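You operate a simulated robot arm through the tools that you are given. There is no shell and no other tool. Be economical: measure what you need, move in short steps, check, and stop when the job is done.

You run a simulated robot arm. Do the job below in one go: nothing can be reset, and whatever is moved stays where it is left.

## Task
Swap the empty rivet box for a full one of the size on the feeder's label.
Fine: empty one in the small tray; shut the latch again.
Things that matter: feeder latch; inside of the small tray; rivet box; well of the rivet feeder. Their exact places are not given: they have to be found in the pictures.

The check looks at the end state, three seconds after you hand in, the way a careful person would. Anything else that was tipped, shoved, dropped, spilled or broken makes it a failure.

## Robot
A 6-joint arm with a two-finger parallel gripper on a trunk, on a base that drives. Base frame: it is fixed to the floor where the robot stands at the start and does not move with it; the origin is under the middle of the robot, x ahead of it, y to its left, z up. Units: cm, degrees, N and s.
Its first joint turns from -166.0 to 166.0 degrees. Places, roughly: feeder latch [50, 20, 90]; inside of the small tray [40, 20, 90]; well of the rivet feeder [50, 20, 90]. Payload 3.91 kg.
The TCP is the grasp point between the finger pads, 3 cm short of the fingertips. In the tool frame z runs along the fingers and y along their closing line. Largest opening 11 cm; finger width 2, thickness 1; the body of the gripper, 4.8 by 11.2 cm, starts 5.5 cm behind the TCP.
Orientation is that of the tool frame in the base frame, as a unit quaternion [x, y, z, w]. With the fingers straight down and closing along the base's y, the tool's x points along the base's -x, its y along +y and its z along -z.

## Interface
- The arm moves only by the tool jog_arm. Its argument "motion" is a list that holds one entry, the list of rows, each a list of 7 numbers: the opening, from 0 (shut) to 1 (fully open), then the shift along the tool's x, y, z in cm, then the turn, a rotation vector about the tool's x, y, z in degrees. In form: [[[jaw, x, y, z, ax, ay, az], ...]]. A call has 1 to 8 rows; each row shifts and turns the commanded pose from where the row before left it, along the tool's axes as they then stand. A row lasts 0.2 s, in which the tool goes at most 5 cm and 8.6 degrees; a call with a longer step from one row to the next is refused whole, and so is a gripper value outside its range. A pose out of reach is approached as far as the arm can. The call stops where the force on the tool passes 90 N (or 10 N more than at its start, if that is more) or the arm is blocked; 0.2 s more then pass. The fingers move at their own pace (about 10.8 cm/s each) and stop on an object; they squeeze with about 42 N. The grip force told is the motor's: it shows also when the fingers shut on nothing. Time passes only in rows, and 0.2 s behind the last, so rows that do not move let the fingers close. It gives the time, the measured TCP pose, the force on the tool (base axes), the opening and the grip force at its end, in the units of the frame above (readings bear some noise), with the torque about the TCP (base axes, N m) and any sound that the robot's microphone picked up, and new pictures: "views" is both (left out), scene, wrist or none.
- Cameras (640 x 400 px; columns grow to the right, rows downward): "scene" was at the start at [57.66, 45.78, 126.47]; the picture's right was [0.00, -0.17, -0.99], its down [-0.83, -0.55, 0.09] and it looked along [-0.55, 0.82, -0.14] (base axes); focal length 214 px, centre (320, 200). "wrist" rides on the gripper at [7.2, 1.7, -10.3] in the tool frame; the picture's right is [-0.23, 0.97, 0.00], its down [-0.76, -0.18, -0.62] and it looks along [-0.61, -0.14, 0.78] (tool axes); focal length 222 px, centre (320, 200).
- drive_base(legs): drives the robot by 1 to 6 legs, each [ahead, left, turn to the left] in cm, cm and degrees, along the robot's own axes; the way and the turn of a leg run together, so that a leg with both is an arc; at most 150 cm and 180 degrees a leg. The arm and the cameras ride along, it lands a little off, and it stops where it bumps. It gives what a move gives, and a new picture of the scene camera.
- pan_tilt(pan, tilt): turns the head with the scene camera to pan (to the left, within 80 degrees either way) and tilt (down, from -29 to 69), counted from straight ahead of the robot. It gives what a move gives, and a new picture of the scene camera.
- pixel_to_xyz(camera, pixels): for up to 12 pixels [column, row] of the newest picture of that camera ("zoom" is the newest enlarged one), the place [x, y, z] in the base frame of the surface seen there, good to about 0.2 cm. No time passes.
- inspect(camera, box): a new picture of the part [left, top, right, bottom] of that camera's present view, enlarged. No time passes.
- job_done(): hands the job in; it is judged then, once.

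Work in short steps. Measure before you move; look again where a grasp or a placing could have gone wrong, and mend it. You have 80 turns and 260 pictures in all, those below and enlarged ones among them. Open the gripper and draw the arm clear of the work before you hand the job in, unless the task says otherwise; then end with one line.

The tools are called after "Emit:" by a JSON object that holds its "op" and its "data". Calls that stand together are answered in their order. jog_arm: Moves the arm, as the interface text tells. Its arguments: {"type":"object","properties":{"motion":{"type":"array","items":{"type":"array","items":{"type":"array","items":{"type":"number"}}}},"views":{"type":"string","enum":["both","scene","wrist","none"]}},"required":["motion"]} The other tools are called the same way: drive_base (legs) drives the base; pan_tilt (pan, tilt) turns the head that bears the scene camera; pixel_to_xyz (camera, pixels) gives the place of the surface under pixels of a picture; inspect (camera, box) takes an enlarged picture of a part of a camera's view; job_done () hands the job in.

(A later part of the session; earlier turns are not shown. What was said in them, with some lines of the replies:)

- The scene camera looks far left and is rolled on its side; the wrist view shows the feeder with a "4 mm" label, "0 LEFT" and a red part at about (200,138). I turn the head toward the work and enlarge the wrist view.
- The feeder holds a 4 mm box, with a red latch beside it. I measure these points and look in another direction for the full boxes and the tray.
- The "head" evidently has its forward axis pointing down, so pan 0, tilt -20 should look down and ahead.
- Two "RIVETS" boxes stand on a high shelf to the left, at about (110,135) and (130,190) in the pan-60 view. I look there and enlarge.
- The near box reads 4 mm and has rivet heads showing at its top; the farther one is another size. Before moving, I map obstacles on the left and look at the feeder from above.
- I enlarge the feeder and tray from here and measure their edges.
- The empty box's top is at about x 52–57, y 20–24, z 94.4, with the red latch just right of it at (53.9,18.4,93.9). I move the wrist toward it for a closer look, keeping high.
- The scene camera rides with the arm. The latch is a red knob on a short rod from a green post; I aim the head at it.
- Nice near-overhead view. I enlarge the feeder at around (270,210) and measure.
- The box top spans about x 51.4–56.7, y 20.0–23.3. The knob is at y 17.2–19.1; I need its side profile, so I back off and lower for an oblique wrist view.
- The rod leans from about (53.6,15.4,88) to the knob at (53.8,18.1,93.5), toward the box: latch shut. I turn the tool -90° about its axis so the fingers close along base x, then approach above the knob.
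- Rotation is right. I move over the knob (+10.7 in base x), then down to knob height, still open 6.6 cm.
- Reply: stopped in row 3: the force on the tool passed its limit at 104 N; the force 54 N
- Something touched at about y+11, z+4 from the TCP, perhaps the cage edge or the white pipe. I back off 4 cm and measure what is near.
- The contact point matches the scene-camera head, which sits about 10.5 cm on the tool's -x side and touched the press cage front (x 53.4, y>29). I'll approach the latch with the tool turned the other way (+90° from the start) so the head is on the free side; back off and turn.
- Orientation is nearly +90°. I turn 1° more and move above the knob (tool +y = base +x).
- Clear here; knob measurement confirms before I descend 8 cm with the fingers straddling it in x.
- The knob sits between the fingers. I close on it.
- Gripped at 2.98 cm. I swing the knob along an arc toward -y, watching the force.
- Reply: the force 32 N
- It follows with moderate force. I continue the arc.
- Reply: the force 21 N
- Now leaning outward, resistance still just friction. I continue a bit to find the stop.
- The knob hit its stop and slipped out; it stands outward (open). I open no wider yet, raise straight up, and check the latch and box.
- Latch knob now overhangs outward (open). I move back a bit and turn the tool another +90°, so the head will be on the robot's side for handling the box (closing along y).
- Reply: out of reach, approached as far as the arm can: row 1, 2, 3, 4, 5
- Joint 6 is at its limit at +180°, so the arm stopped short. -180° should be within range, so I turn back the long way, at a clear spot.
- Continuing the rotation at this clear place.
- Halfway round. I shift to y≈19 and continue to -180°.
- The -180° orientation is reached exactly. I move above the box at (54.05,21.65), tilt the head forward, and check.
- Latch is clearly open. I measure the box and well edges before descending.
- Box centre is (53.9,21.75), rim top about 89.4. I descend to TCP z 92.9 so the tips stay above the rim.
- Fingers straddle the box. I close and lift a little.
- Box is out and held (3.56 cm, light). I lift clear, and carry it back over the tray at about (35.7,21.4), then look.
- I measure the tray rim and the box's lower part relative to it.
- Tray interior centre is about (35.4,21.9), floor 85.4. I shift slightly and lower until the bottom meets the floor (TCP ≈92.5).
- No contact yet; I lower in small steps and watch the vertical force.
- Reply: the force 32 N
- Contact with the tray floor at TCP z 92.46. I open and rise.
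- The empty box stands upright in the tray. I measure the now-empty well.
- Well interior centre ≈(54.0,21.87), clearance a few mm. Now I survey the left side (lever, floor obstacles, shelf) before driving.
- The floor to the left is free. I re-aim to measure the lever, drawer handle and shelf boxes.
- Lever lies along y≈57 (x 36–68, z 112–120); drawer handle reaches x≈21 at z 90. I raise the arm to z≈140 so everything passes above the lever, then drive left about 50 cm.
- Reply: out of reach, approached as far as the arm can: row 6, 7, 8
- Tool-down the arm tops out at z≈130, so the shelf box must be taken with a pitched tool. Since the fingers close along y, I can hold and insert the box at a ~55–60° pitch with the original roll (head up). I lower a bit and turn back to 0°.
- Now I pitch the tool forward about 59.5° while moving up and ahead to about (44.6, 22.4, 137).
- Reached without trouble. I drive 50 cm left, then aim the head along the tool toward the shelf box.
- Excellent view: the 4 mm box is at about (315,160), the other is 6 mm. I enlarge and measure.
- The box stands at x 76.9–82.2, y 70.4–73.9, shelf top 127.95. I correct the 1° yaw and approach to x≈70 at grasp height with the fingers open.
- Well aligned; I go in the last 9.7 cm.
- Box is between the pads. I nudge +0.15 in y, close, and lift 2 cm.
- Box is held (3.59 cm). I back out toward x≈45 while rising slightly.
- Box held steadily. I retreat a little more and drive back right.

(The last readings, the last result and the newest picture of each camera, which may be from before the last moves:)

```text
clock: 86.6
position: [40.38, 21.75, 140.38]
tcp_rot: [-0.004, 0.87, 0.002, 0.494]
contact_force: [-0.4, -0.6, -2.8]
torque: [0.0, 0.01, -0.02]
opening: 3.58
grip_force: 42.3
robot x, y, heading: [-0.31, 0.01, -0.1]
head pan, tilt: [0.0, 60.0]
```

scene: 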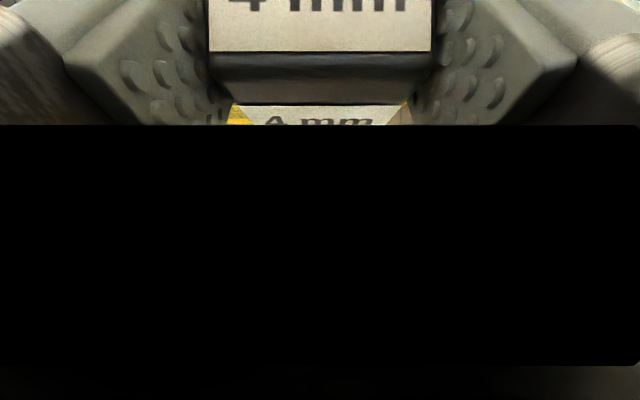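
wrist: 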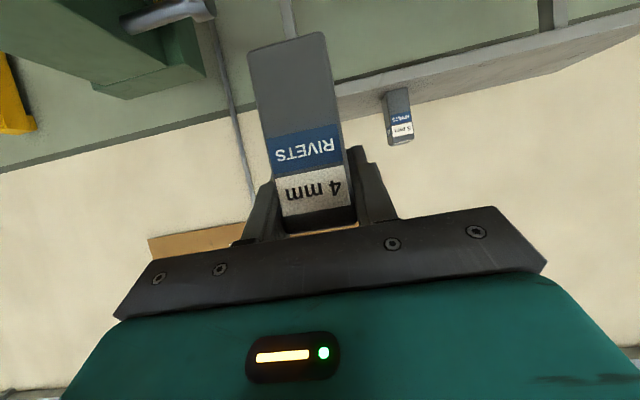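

Back at y 21.8 with a 0.5° yaw offset. I correct it and descend toward (50, 21.8, 104) holding pitch.

Emit:
{"op": "jog_arm", "data": {"motion": [[[0, 0, 0, 0, 0.4, 0, 0.23], [0, 3.33, 0, 3.22, 0, 0, 0], [0, 3.33, 0, 3.22, 0, 0, 0], [0, 3.33, 0, 3.22, 0, 0, 0], [0, 3.33, 0, 3.22, 0, 0, 0], [0, 3.33, 0, 3.22, 0, 0, 0], [0, 3.33, 0, 3.22, 0, 0, 0]]], "views": "wrist"}}

Emit:
{"op": "pan_tilt", "data": {"pan": 0, "tilt": 35}}

```text
clock: 88.2
position: [46.79, 21.93, 113.25]
tcp_rot: [-0.001, 0.869, 0.001, 0.495]
contact_force: [-1.2, 0.2, -1.9]
torque: [0.02, -0.01, 0.01]
opening: 3.61
grip_force: 41.9
robot x, y, heading: [-0.18, -0.19, -0.3]
head pan, tilt: [0.0, 60.0]
```

wrist: 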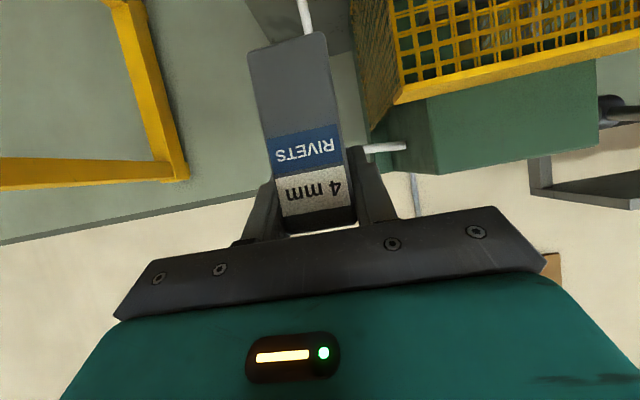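

```text
clock: 89.1
position: [46.79, 21.89, 113.34]
tcp_rot: [-0.001, 0.869, 0.001, 0.494]
contact_force: [0.5, -0.1, -2.7]
torque: [0.02, 0.01, -0.01]
opening: 3.57
grip_force: 41.9
robot x, y, heading: [-0.32, -0.34, -0.9]
head pan, tilt: [0.0, 35.0]
```

scene: 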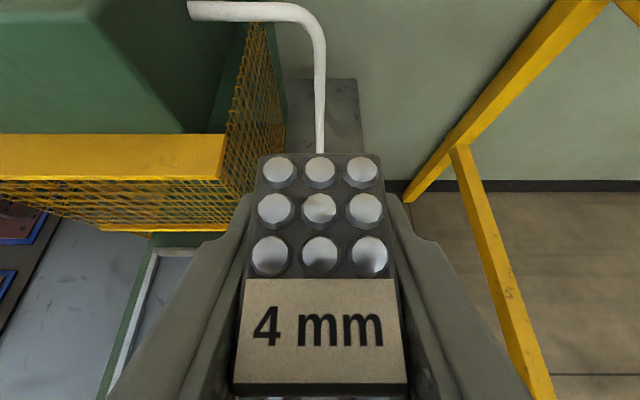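

Full box of 9 rivets is held straight. I move over the well to about (54,21.87,100) and check the box edges.

Emit:
{"op": "jog_arm", "data": {"motion": [[[0, 1.95, 0, 3.24, 0, 0, 0], [0, 1.95, 0, 3.24, 0, 0, 0], [0, 1.95, 0, 3.24, 0, 0, 0], [0, 1.95, 0, 3.24, 0, 0, 0], [0, 0, 0, 0, 0, 0, 0]]], "views": "both"}}

Emit:
{"op": "pixel_to_xyz", "data": {"camera": "scene", "pixels": [[262, 165], [379, 165], [320, 155], [245, 345], [395, 345], [320, 378], [320, 300]]}}

```text
clock: 90.3
position: [53.92, 21.63, 99.97]
tcp_rot: [-0.001, 0.87, 0.001, 0.494]
contact_force: [0.1, 0.0, -2.9]
torque: [0.0, 0.06, 0.01]
opening: 3.6
grip_force: 42.1
robot x, y, heading: [-0.47, 0.25, -0.4]
head pan, tilt: [0.0, 35.0]
```

scene: 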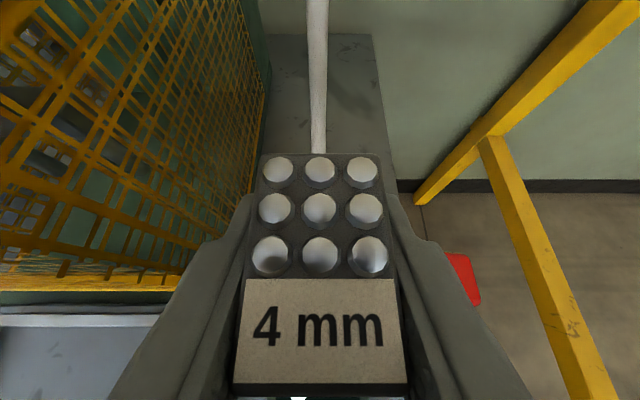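
wrist: 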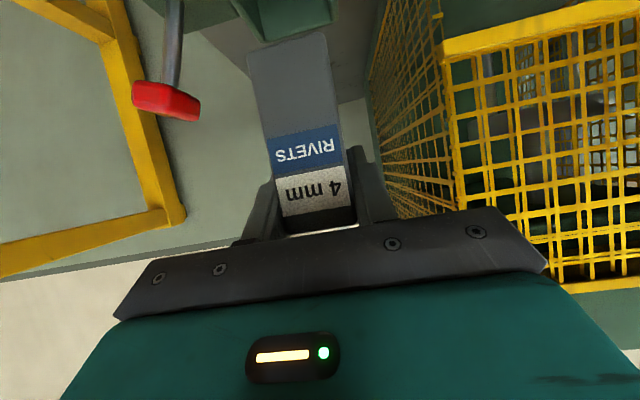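

```text
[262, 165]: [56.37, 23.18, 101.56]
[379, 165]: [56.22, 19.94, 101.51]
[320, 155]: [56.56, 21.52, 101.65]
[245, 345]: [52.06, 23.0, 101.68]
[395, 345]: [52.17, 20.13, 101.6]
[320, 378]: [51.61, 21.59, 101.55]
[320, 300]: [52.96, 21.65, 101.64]
```

Box centre is (54.0, 21.56); the well centre is about (54.05, 21.9). I shift +0.3 in y and lower 4.5 cm so it just enters, watching force.

Emit:
{"op": "jog_arm", "data": {"motion": [[[0, 0, 0.3, 0, 0, 0, 0], [0, 1.29, 0, 0.76, 0, 0, 0], [0, 1.29, 0, 0.76, 0, 0, 0], [0, 0.86, 0, 0.51, 0, 0, 0], [0, 0.43, 0, 0.25, 0, 0, 0], [0, 0, 0, 0, 0, 0, 0]]], "views": "both"}}

```text
clock: 91.7
position: [53.98, 22.18, 95.57]
tcp_rot: [0.0, 0.869, 0.001, 0.494]
contact_force: [-0.3, 0.5, -2.1]
torque: [0.03, 0.0, 0.0]
opening: 3.6
grip_force: 42.2
robot x, y, heading: [-0.46, 0.21, -0.7]
head pan, tilt: [0.0, 35.0]
```

scene: 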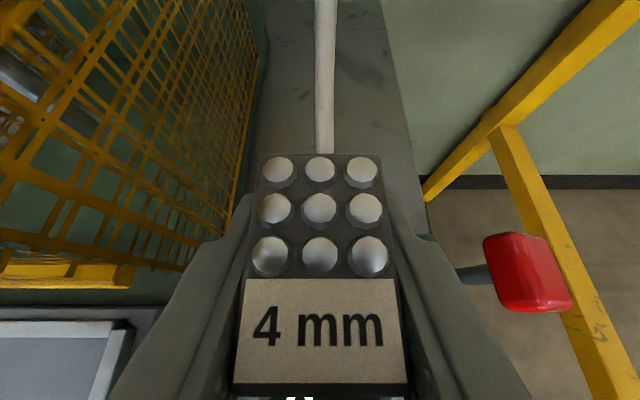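
wrist: 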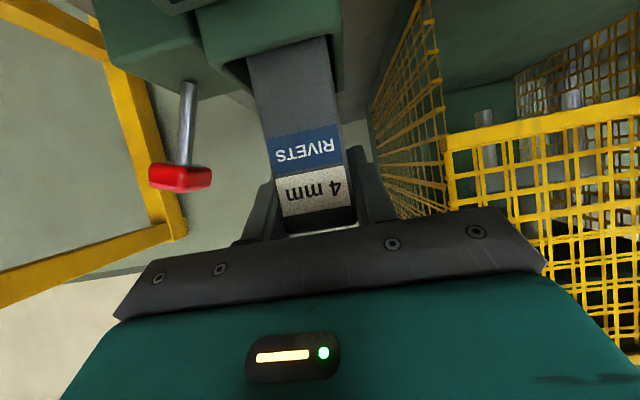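

No force; the box appears to enter the well. I check a zoom and edges before continuing.

Emit:
{"op": "inspect", "data": {"camera": "wrist", "box": [180, 0, 400, 140]}}

Emit:
{"op": "pixel_to_xyz", "data": {"camera": "scene", "pixels": [[262, 165], [379, 165], [245, 345], [395, 345], [320, 155], [320, 378]]}}

```text
2.86 times, centred on (290, 70) of wrist
```

zoom: 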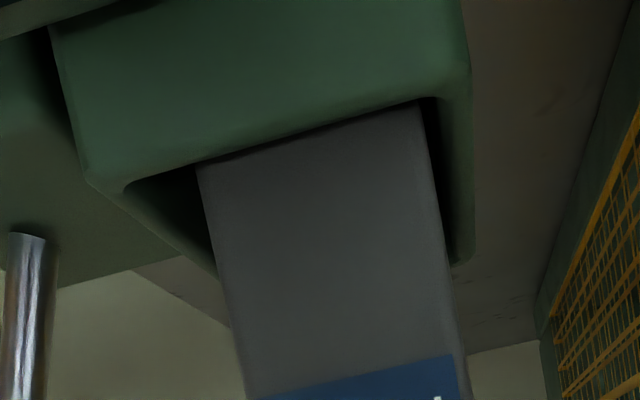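

```text
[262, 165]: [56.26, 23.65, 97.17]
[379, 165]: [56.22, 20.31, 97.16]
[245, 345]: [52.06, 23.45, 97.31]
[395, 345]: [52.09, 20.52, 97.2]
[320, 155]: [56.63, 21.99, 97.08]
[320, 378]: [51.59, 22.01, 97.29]
```

The box is inside with a smaller gap on the +y side; I shift -0.2 in y and lower to the floor in small steps.

Emit:
{"op": "jog_arm", "data": {"motion": [[[0, 0, -0.2, 0, 0, 0, 0], [0, 0.86, 0, 0.51, 0, 0, 0], [0, 0.69, 0, 0.41, 0, 0, 0], [0, 0.52, 0, 0.3, 0, 0, 0], [0, 0.17, 0, 0.1, 0, 0, 0]]], "views": "both"}}

```text
clock: 92.9
position: [53.93, 21.89, 92.86]
tcp_rot: [0.0, 0.869, 0.0, 0.494]
contact_force: [-0.6, -0.4, -2.3]
torque: [-0.03, 0.04, 0.04]
opening: 3.58
grip_force: 42.1
robot x, y, heading: [-0.54, -0.1, -0.5]
head pan, tilt: [0.0, 35.0]
```

scene: 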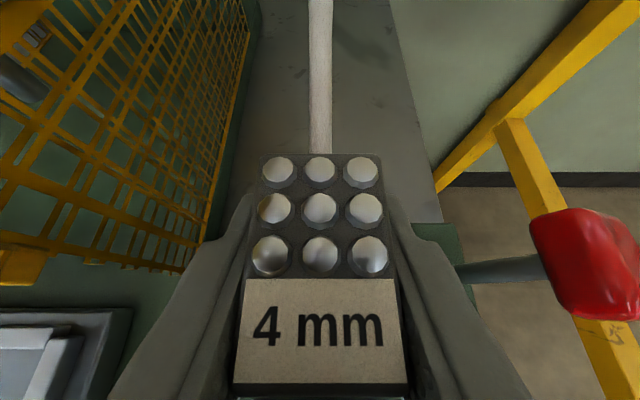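
wrist: 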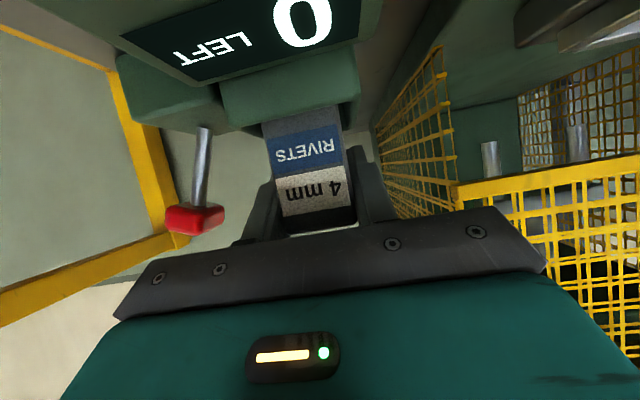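

Still free; top should be near 94.3. I lower by 0.15 cm steps.

Emit:
{"op": "jog_arm", "data": {"motion": [[[0, 0.13, 0, 0.08, 0, 0, 0], [0, 0.13, 0, 0.08, 0, 0, 0]]], "views": "none"}}

Emit:
{"op": "pixel_to_xyz", "data": {"camera": "scene", "pixels": [[262, 165], [379, 165], [320, 155], [320, 378]]}}

```text
clock: 93.5
position: [53.84, 21.78, 92.7]
tcp_rot: [0.001, 0.87, 0.0, 0.494]
contact_force: [0.1, -0.6, -1.2]
torque: [-0.01, 0.01, 0.02]
opening: 3.59
grip_force: 42.6
robot x, y, heading: [-0.23, 0.08, -0.4]
head pan, tilt: [0.0, 35.0]
```

```text
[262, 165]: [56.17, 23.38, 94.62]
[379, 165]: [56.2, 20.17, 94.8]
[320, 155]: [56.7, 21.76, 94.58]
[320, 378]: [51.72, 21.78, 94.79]
```

About 0.2 cm more should remain; continue gently.

Emit:
{"op": "jog_arm", "data": {"motion": [[[0, 0.09, 0, 0.05, 0, 0, 0], [0, 0.09, 0, 0.05, 0, 0, 0]]], "views": "none"}}

```text
clock: 94.1
position: [53.81, 21.86, 92.59]
tcp_rot: [0.001, 0.868, 0.0, 0.496]
contact_force: [-1.0, 3.3, 14.7]
torque: [-0.05, 0.59, -0.14]
opening: 3.6
grip_force: 41.9
robot x, y, heading: [-0.39, -0.39, -0.4]
head pan, tilt: [0.0, 35.0]
```

Floor contact at 14 N. I open the fingers and rise straight up (not back, because of the box in the tray).

Emit:
{"op": "jog_arm", "data": {"motion": [[[0.2, 0, 0, 0, 0, 0, 0], [0.5, 0, 0, 0, 0, 0, 0], [0.5, 0, 0, 0, 0, 0, 0], [0.5, -1.72, 0, -1.02, 0, 0, 0], [0.5, -2.59, 0, -1.52, 0, 0, 0], [0.5, -3.45, 0, -2.03, 0, 0, 0], [0.5, -3.45, 0, -2.03, 0, 0, 0]]], "views": "both"}}

```text
clock: 95.7
position: [53.39, 21.93, 105.13]
tcp_rot: [-0.001, 0.87, 0.001, 0.494]
contact_force: [-0.2, 0.8, -0.4]
torque: [0.02, -0.03, 0.02]
opening: 5.51
grip_force: 0.1
robot x, y, heading: [-0.67, -0.03, -0.5]
head pan, tilt: [0.0, 35.0]
```

scene: 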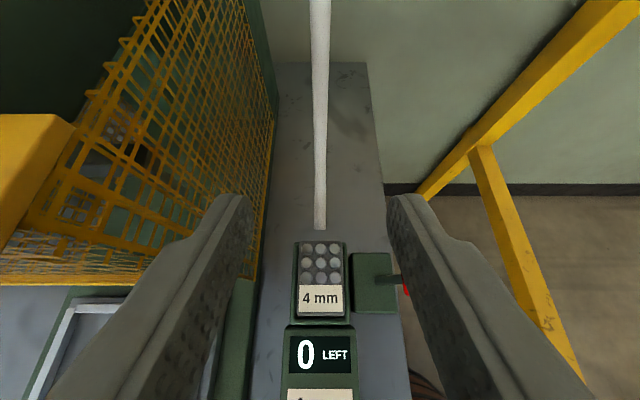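
wrist: 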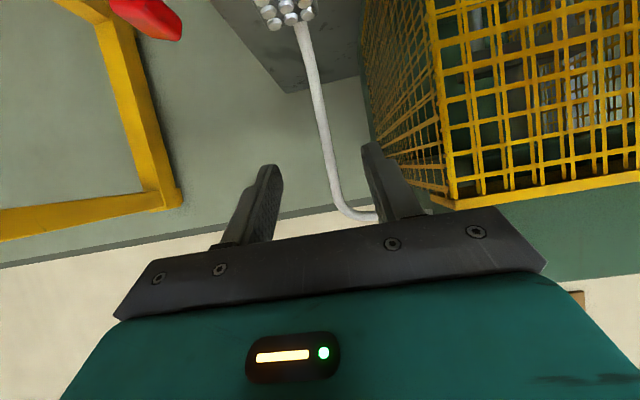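

The full box is seated in the well. Next the latch: I go to its outer side; first measure the knob.

Emit:
{"op": "jog_arm", "data": {"motion": [[[0, 0, -4, 0, 0, 0, 0], [0, 0, -4, 0, 0, 0, 0], [0, 0, -4, 0, 0, 0, 0], [0, 0, -3, 0, 0, 0, 0]]], "views": "none"}}

Emit:
{"op": "pan_tilt", "data": {"pan": 20, "tilt": 35}}

```text
clock: 96.7
position: [53.99, 6.92, 105.1]
tcp_rot: [0.001, 0.869, 0.0, 0.494]
contact_force: [0.4, 1.2, -0.2]
torque: [0.0, -0.02, -0.07]
opening: 0.01
grip_force: 38.1
robot x, y, heading: [-0.54, -0.36, -0.4]
head pan, tilt: [0.0, 35.0]
```

```text
clock: 97.6
position: [53.96, 7.03, 105.18]
tcp_rot: [0.0, 0.87, 0.0, 0.494]
contact_force: [0.3, -0.2, -0.2]
torque: [0.01, 0.0, -0.01]
opening: 0.0
grip_force: 37.5
robot x, y, heading: [-0.73, -0.25, -0.4]
head pan, tilt: [20.0, 35.0]
```

scene: 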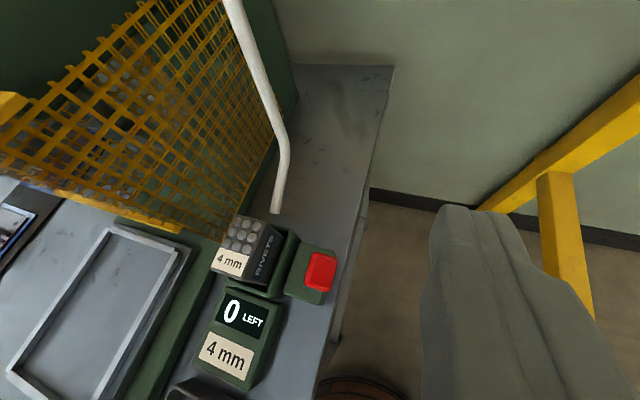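

Emit:
{"op": "pixel_to_xyz", "data": {"camera": "scene", "pixels": [[320, 270], [310, 270], [332, 275], [325, 255], [318, 288], [245, 240], [265, 245]]}}

Emit:
{"op": "inspect", "data": {"camera": "scene", "box": [200, 190, 360, 320]}}

```text
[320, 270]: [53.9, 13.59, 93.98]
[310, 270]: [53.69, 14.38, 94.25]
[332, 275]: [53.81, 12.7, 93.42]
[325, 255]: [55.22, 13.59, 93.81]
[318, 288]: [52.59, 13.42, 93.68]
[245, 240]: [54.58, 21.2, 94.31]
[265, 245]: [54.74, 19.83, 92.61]
```

```text
3.08 times, centred on (280, 255) of scene
```

zoom: 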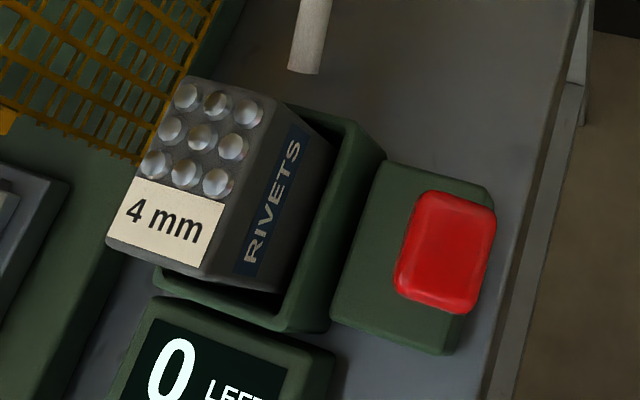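

Knob centre is (53.9,13.4,93.4). With closed fingers I go down at y=7 to z 93.5, then push toward +y.

Emit:
{"op": "jog_arm", "data": {"motion": [[[0, 3.4, 0, 2.0, 0, 0, 0], [0, 3.4, 0, 2.0, 0, 0, 0], [0, 3.35, 0, 1.95, 0, 0, 0], [0, 0, 2, 0, 0, 0, 0], [0, 0, 1.5, 0, 0, 0, 0]]], "views": "both"}}

```text
clock: 98.8
position: [53.77, 10.5, 93.68]
tcp_rot: [0.0, 0.869, 0.0, 0.495]
contact_force: [-0.6, 0.3, -0.3]
torque: [0.02, -0.02, 0.02]
opening: 0.03
grip_force: 37.1
robot x, y, heading: [-0.59, -0.14, -0.5]
head pan, tilt: [20.0, 35.0]
```

scene: 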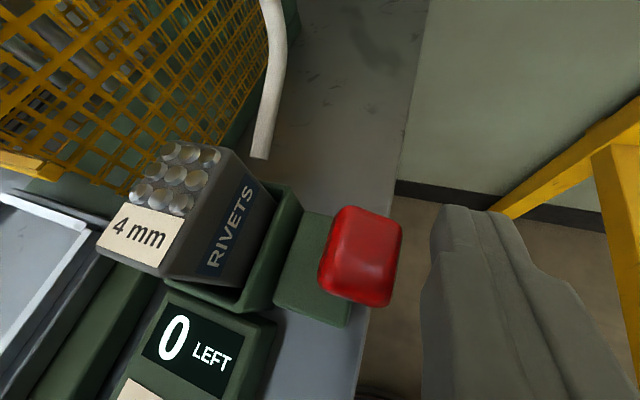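
wrist: 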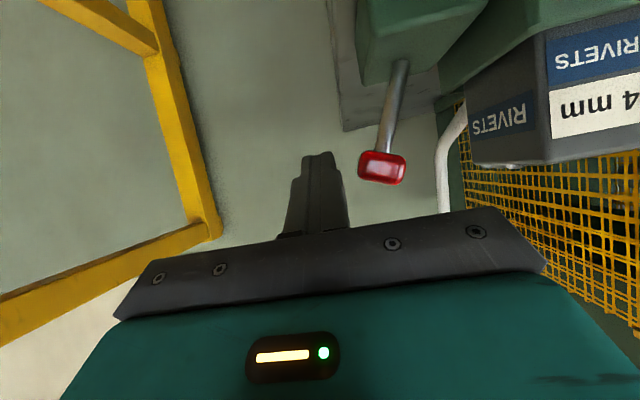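

Aligned beside the knob. I push in 1 cm steps toward +y.

Emit:
{"op": "jog_arm", "data": {"motion": [[[0, 0, 1, 0, 0, 0, 0], [0, 0, 1, 0, 0, 0, 0], [0, 0, 1, 0, 0, 0, 0], [0, 0, 1, 0, 0, 0, 0]]], "views": "both"}}

```text
clock: 99.8
position: [53.89, 14.41, 93.56]
tcp_rot: [0.0, 0.87, 0.001, 0.494]
contact_force: [0.3, 0.2, 0.1]
torque: [0.01, 0.01, 0.0]
opening: 0.04
grip_force: 37.8
robot x, y, heading: [-0.1, 0.41, -0.5]
head pan, tilt: [20.0, 35.0]
```

scene: 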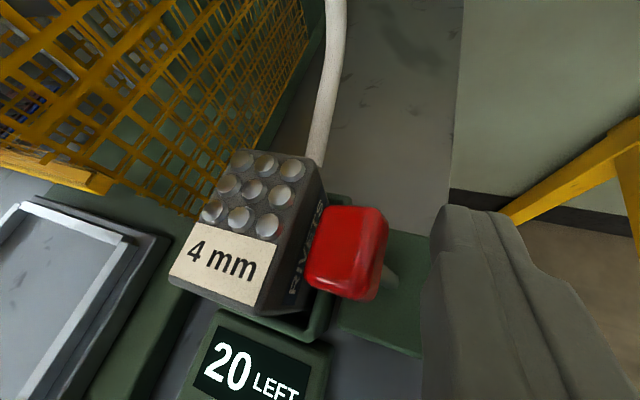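
wrist: 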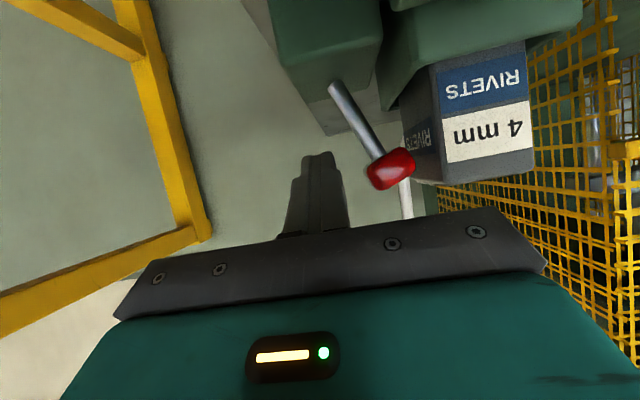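

The latch snapped shut and the display now reads "20 LEFT". I withdraw to -y, rise and check everything.

Emit:
{"op": "jog_arm", "data": {"motion": [[[0, 0, -3, 0, 0, 0, 0], [0, 0, -4, 0, 0, 0, 0], [0.3, -3.4, 0, -2, 0, 0, 0], [0.5, -3.4, 0, -2, 0, 0, 0], [0.5, -3.4, 0, -2, 0, 0, 0], [0.5, -3.4, 0, -2, 0, 0, 0], [0.5, -1.5, 0, -4, 0, 0, 0], [0.5, 0, 0, -4, 0, 0, 0]]], "views": "none"}}

Emit:
{"op": "pan_tilt", "data": {"pan": 25, "tilt": 50}}

Emit:
{"op": "inspect", "data": {"camera": "scene", "box": [160, 100, 400, 300]}}

```text
clock: 101.6
position: [47.65, 7.48, 114.66]
tcp_rot: [-0.001, 0.869, 0.001, 0.494]
contact_force: [0.4, -0.6, 0.3]
torque: [0.01, -0.02, -0.01]
opening: 5.5
grip_force: 0.1
robot x, y, heading: [-0.42, 0.07, -0.5]
head pan, tilt: [20.0, 35.0]
```

```text
clock: 102.3
position: [47.58, 7.38, 114.67]
tcp_rot: [0.0, 0.87, 0.0, 0.494]
contact_force: [0.8, -0.3, -0.1]
torque: [-0.02, -0.01, -0.02]
opening: 5.51
grip_force: 0.0
robot x, y, heading: [-0.06, 0.05, -0.5]
head pan, tilt: [25.0, 50.0]
```

scene: 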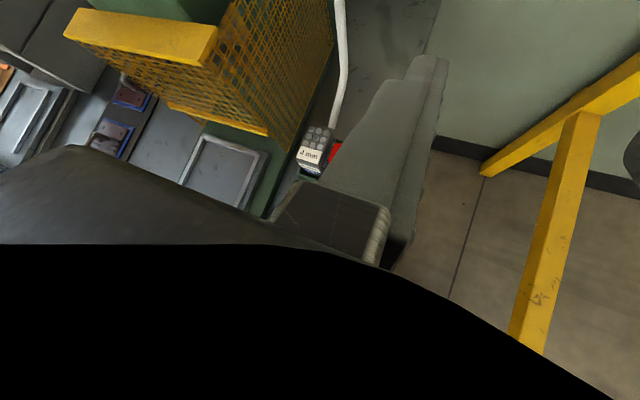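

```text
2.00 times, centred on (280, 200) of scene
```

zoom: 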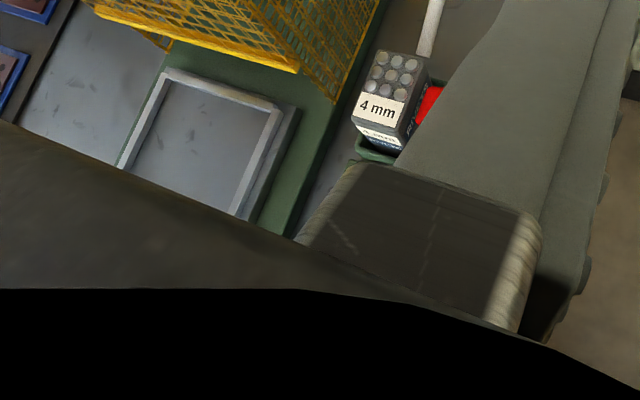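

To check the tray I pitch the tool back to vertical at this clear spot and look down.

Emit:
{"op": "jog_arm", "data": {"motion": [[[0.5, 0, 0, 0, 0, 8.5, 0], [0.5, 0, 0, 0, 0, 8.5, 0], [0.5, 0, 0, 0, 0, 8.5, 0], [0.5, 0, 0, 0, 0, 8.5, 0], [0.5, 0, 0, 0, 0, 8.5, 0], [0.5, 0, 0, 0, 0, 8.5, 0], [0.5, 0, 0, 0, 0, 8.5, 0]]], "views": "wrist"}}

Emit:
{"op": "pan_tilt", "data": {"pan": 20, "tilt": 15}}

```text
clock: 103.9
position: [47.81, 7.42, 114.85]
tcp_rot: [-0.001, 1.0, 0.001, -0.003]
contact_force: [0.3, 0.4, -0.1]
torque: [0.01, -0.07, 0.01]
opening: 5.49
grip_force: 0.0
robot x, y, heading: [-0.87, -0.1, -0.3]
head pan, tilt: [25.0, 50.0]
```

wrist: 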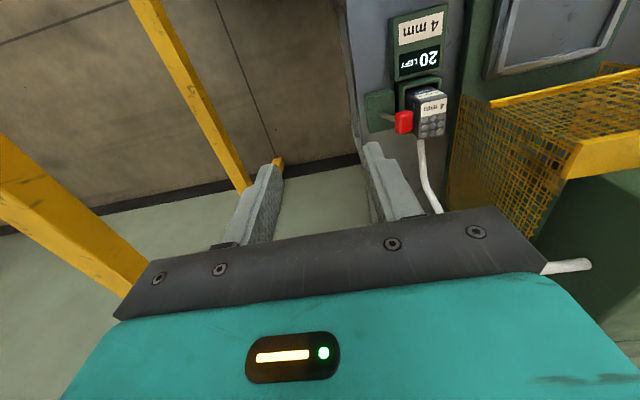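

```text
clock: 104.9
position: [47.78, 7.41, 114.82]
tcp_rot: [-0.001, 1.0, 0.0, -0.002]
contact_force: [-0.4, -0.4, 0.7]
torque: [-0.03, -0.02, -0.03]
opening: 5.49
grip_force: 0.0
robot x, y, heading: [-0.7, -0.01, -0.7]
head pan, tilt: [20.0, 15.0]
```

scene: 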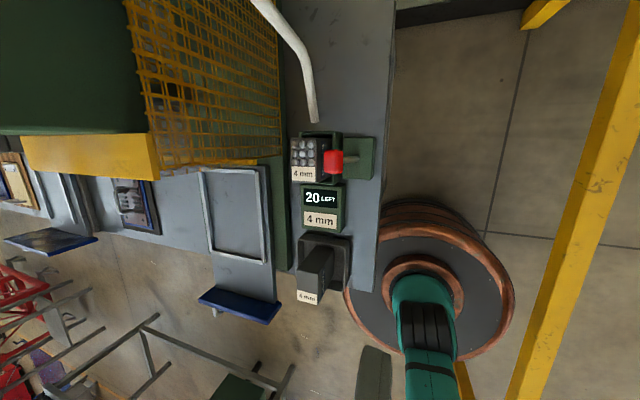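

The picture shows the 4 mm box in the well at (307,158), the latch leaning in, "20 LEFT" on the display, and the empty box upright in the tray at (318,275). The arm is clear and the gripper is open, so I hand in.

Emit:
{"op": "job_done", "data": {}}

```text
The job is handed in.
```

The swap is done and handed in: a full 4 mm rivet box is in the feeder well with the latch shut, the display reads "20 LEFT", and the empty box stands upright in the small tray. The scene-camera head bumped the press cage once early on and stopped at about 104 N; I saw nothing displaced or damaged in the later pictures.
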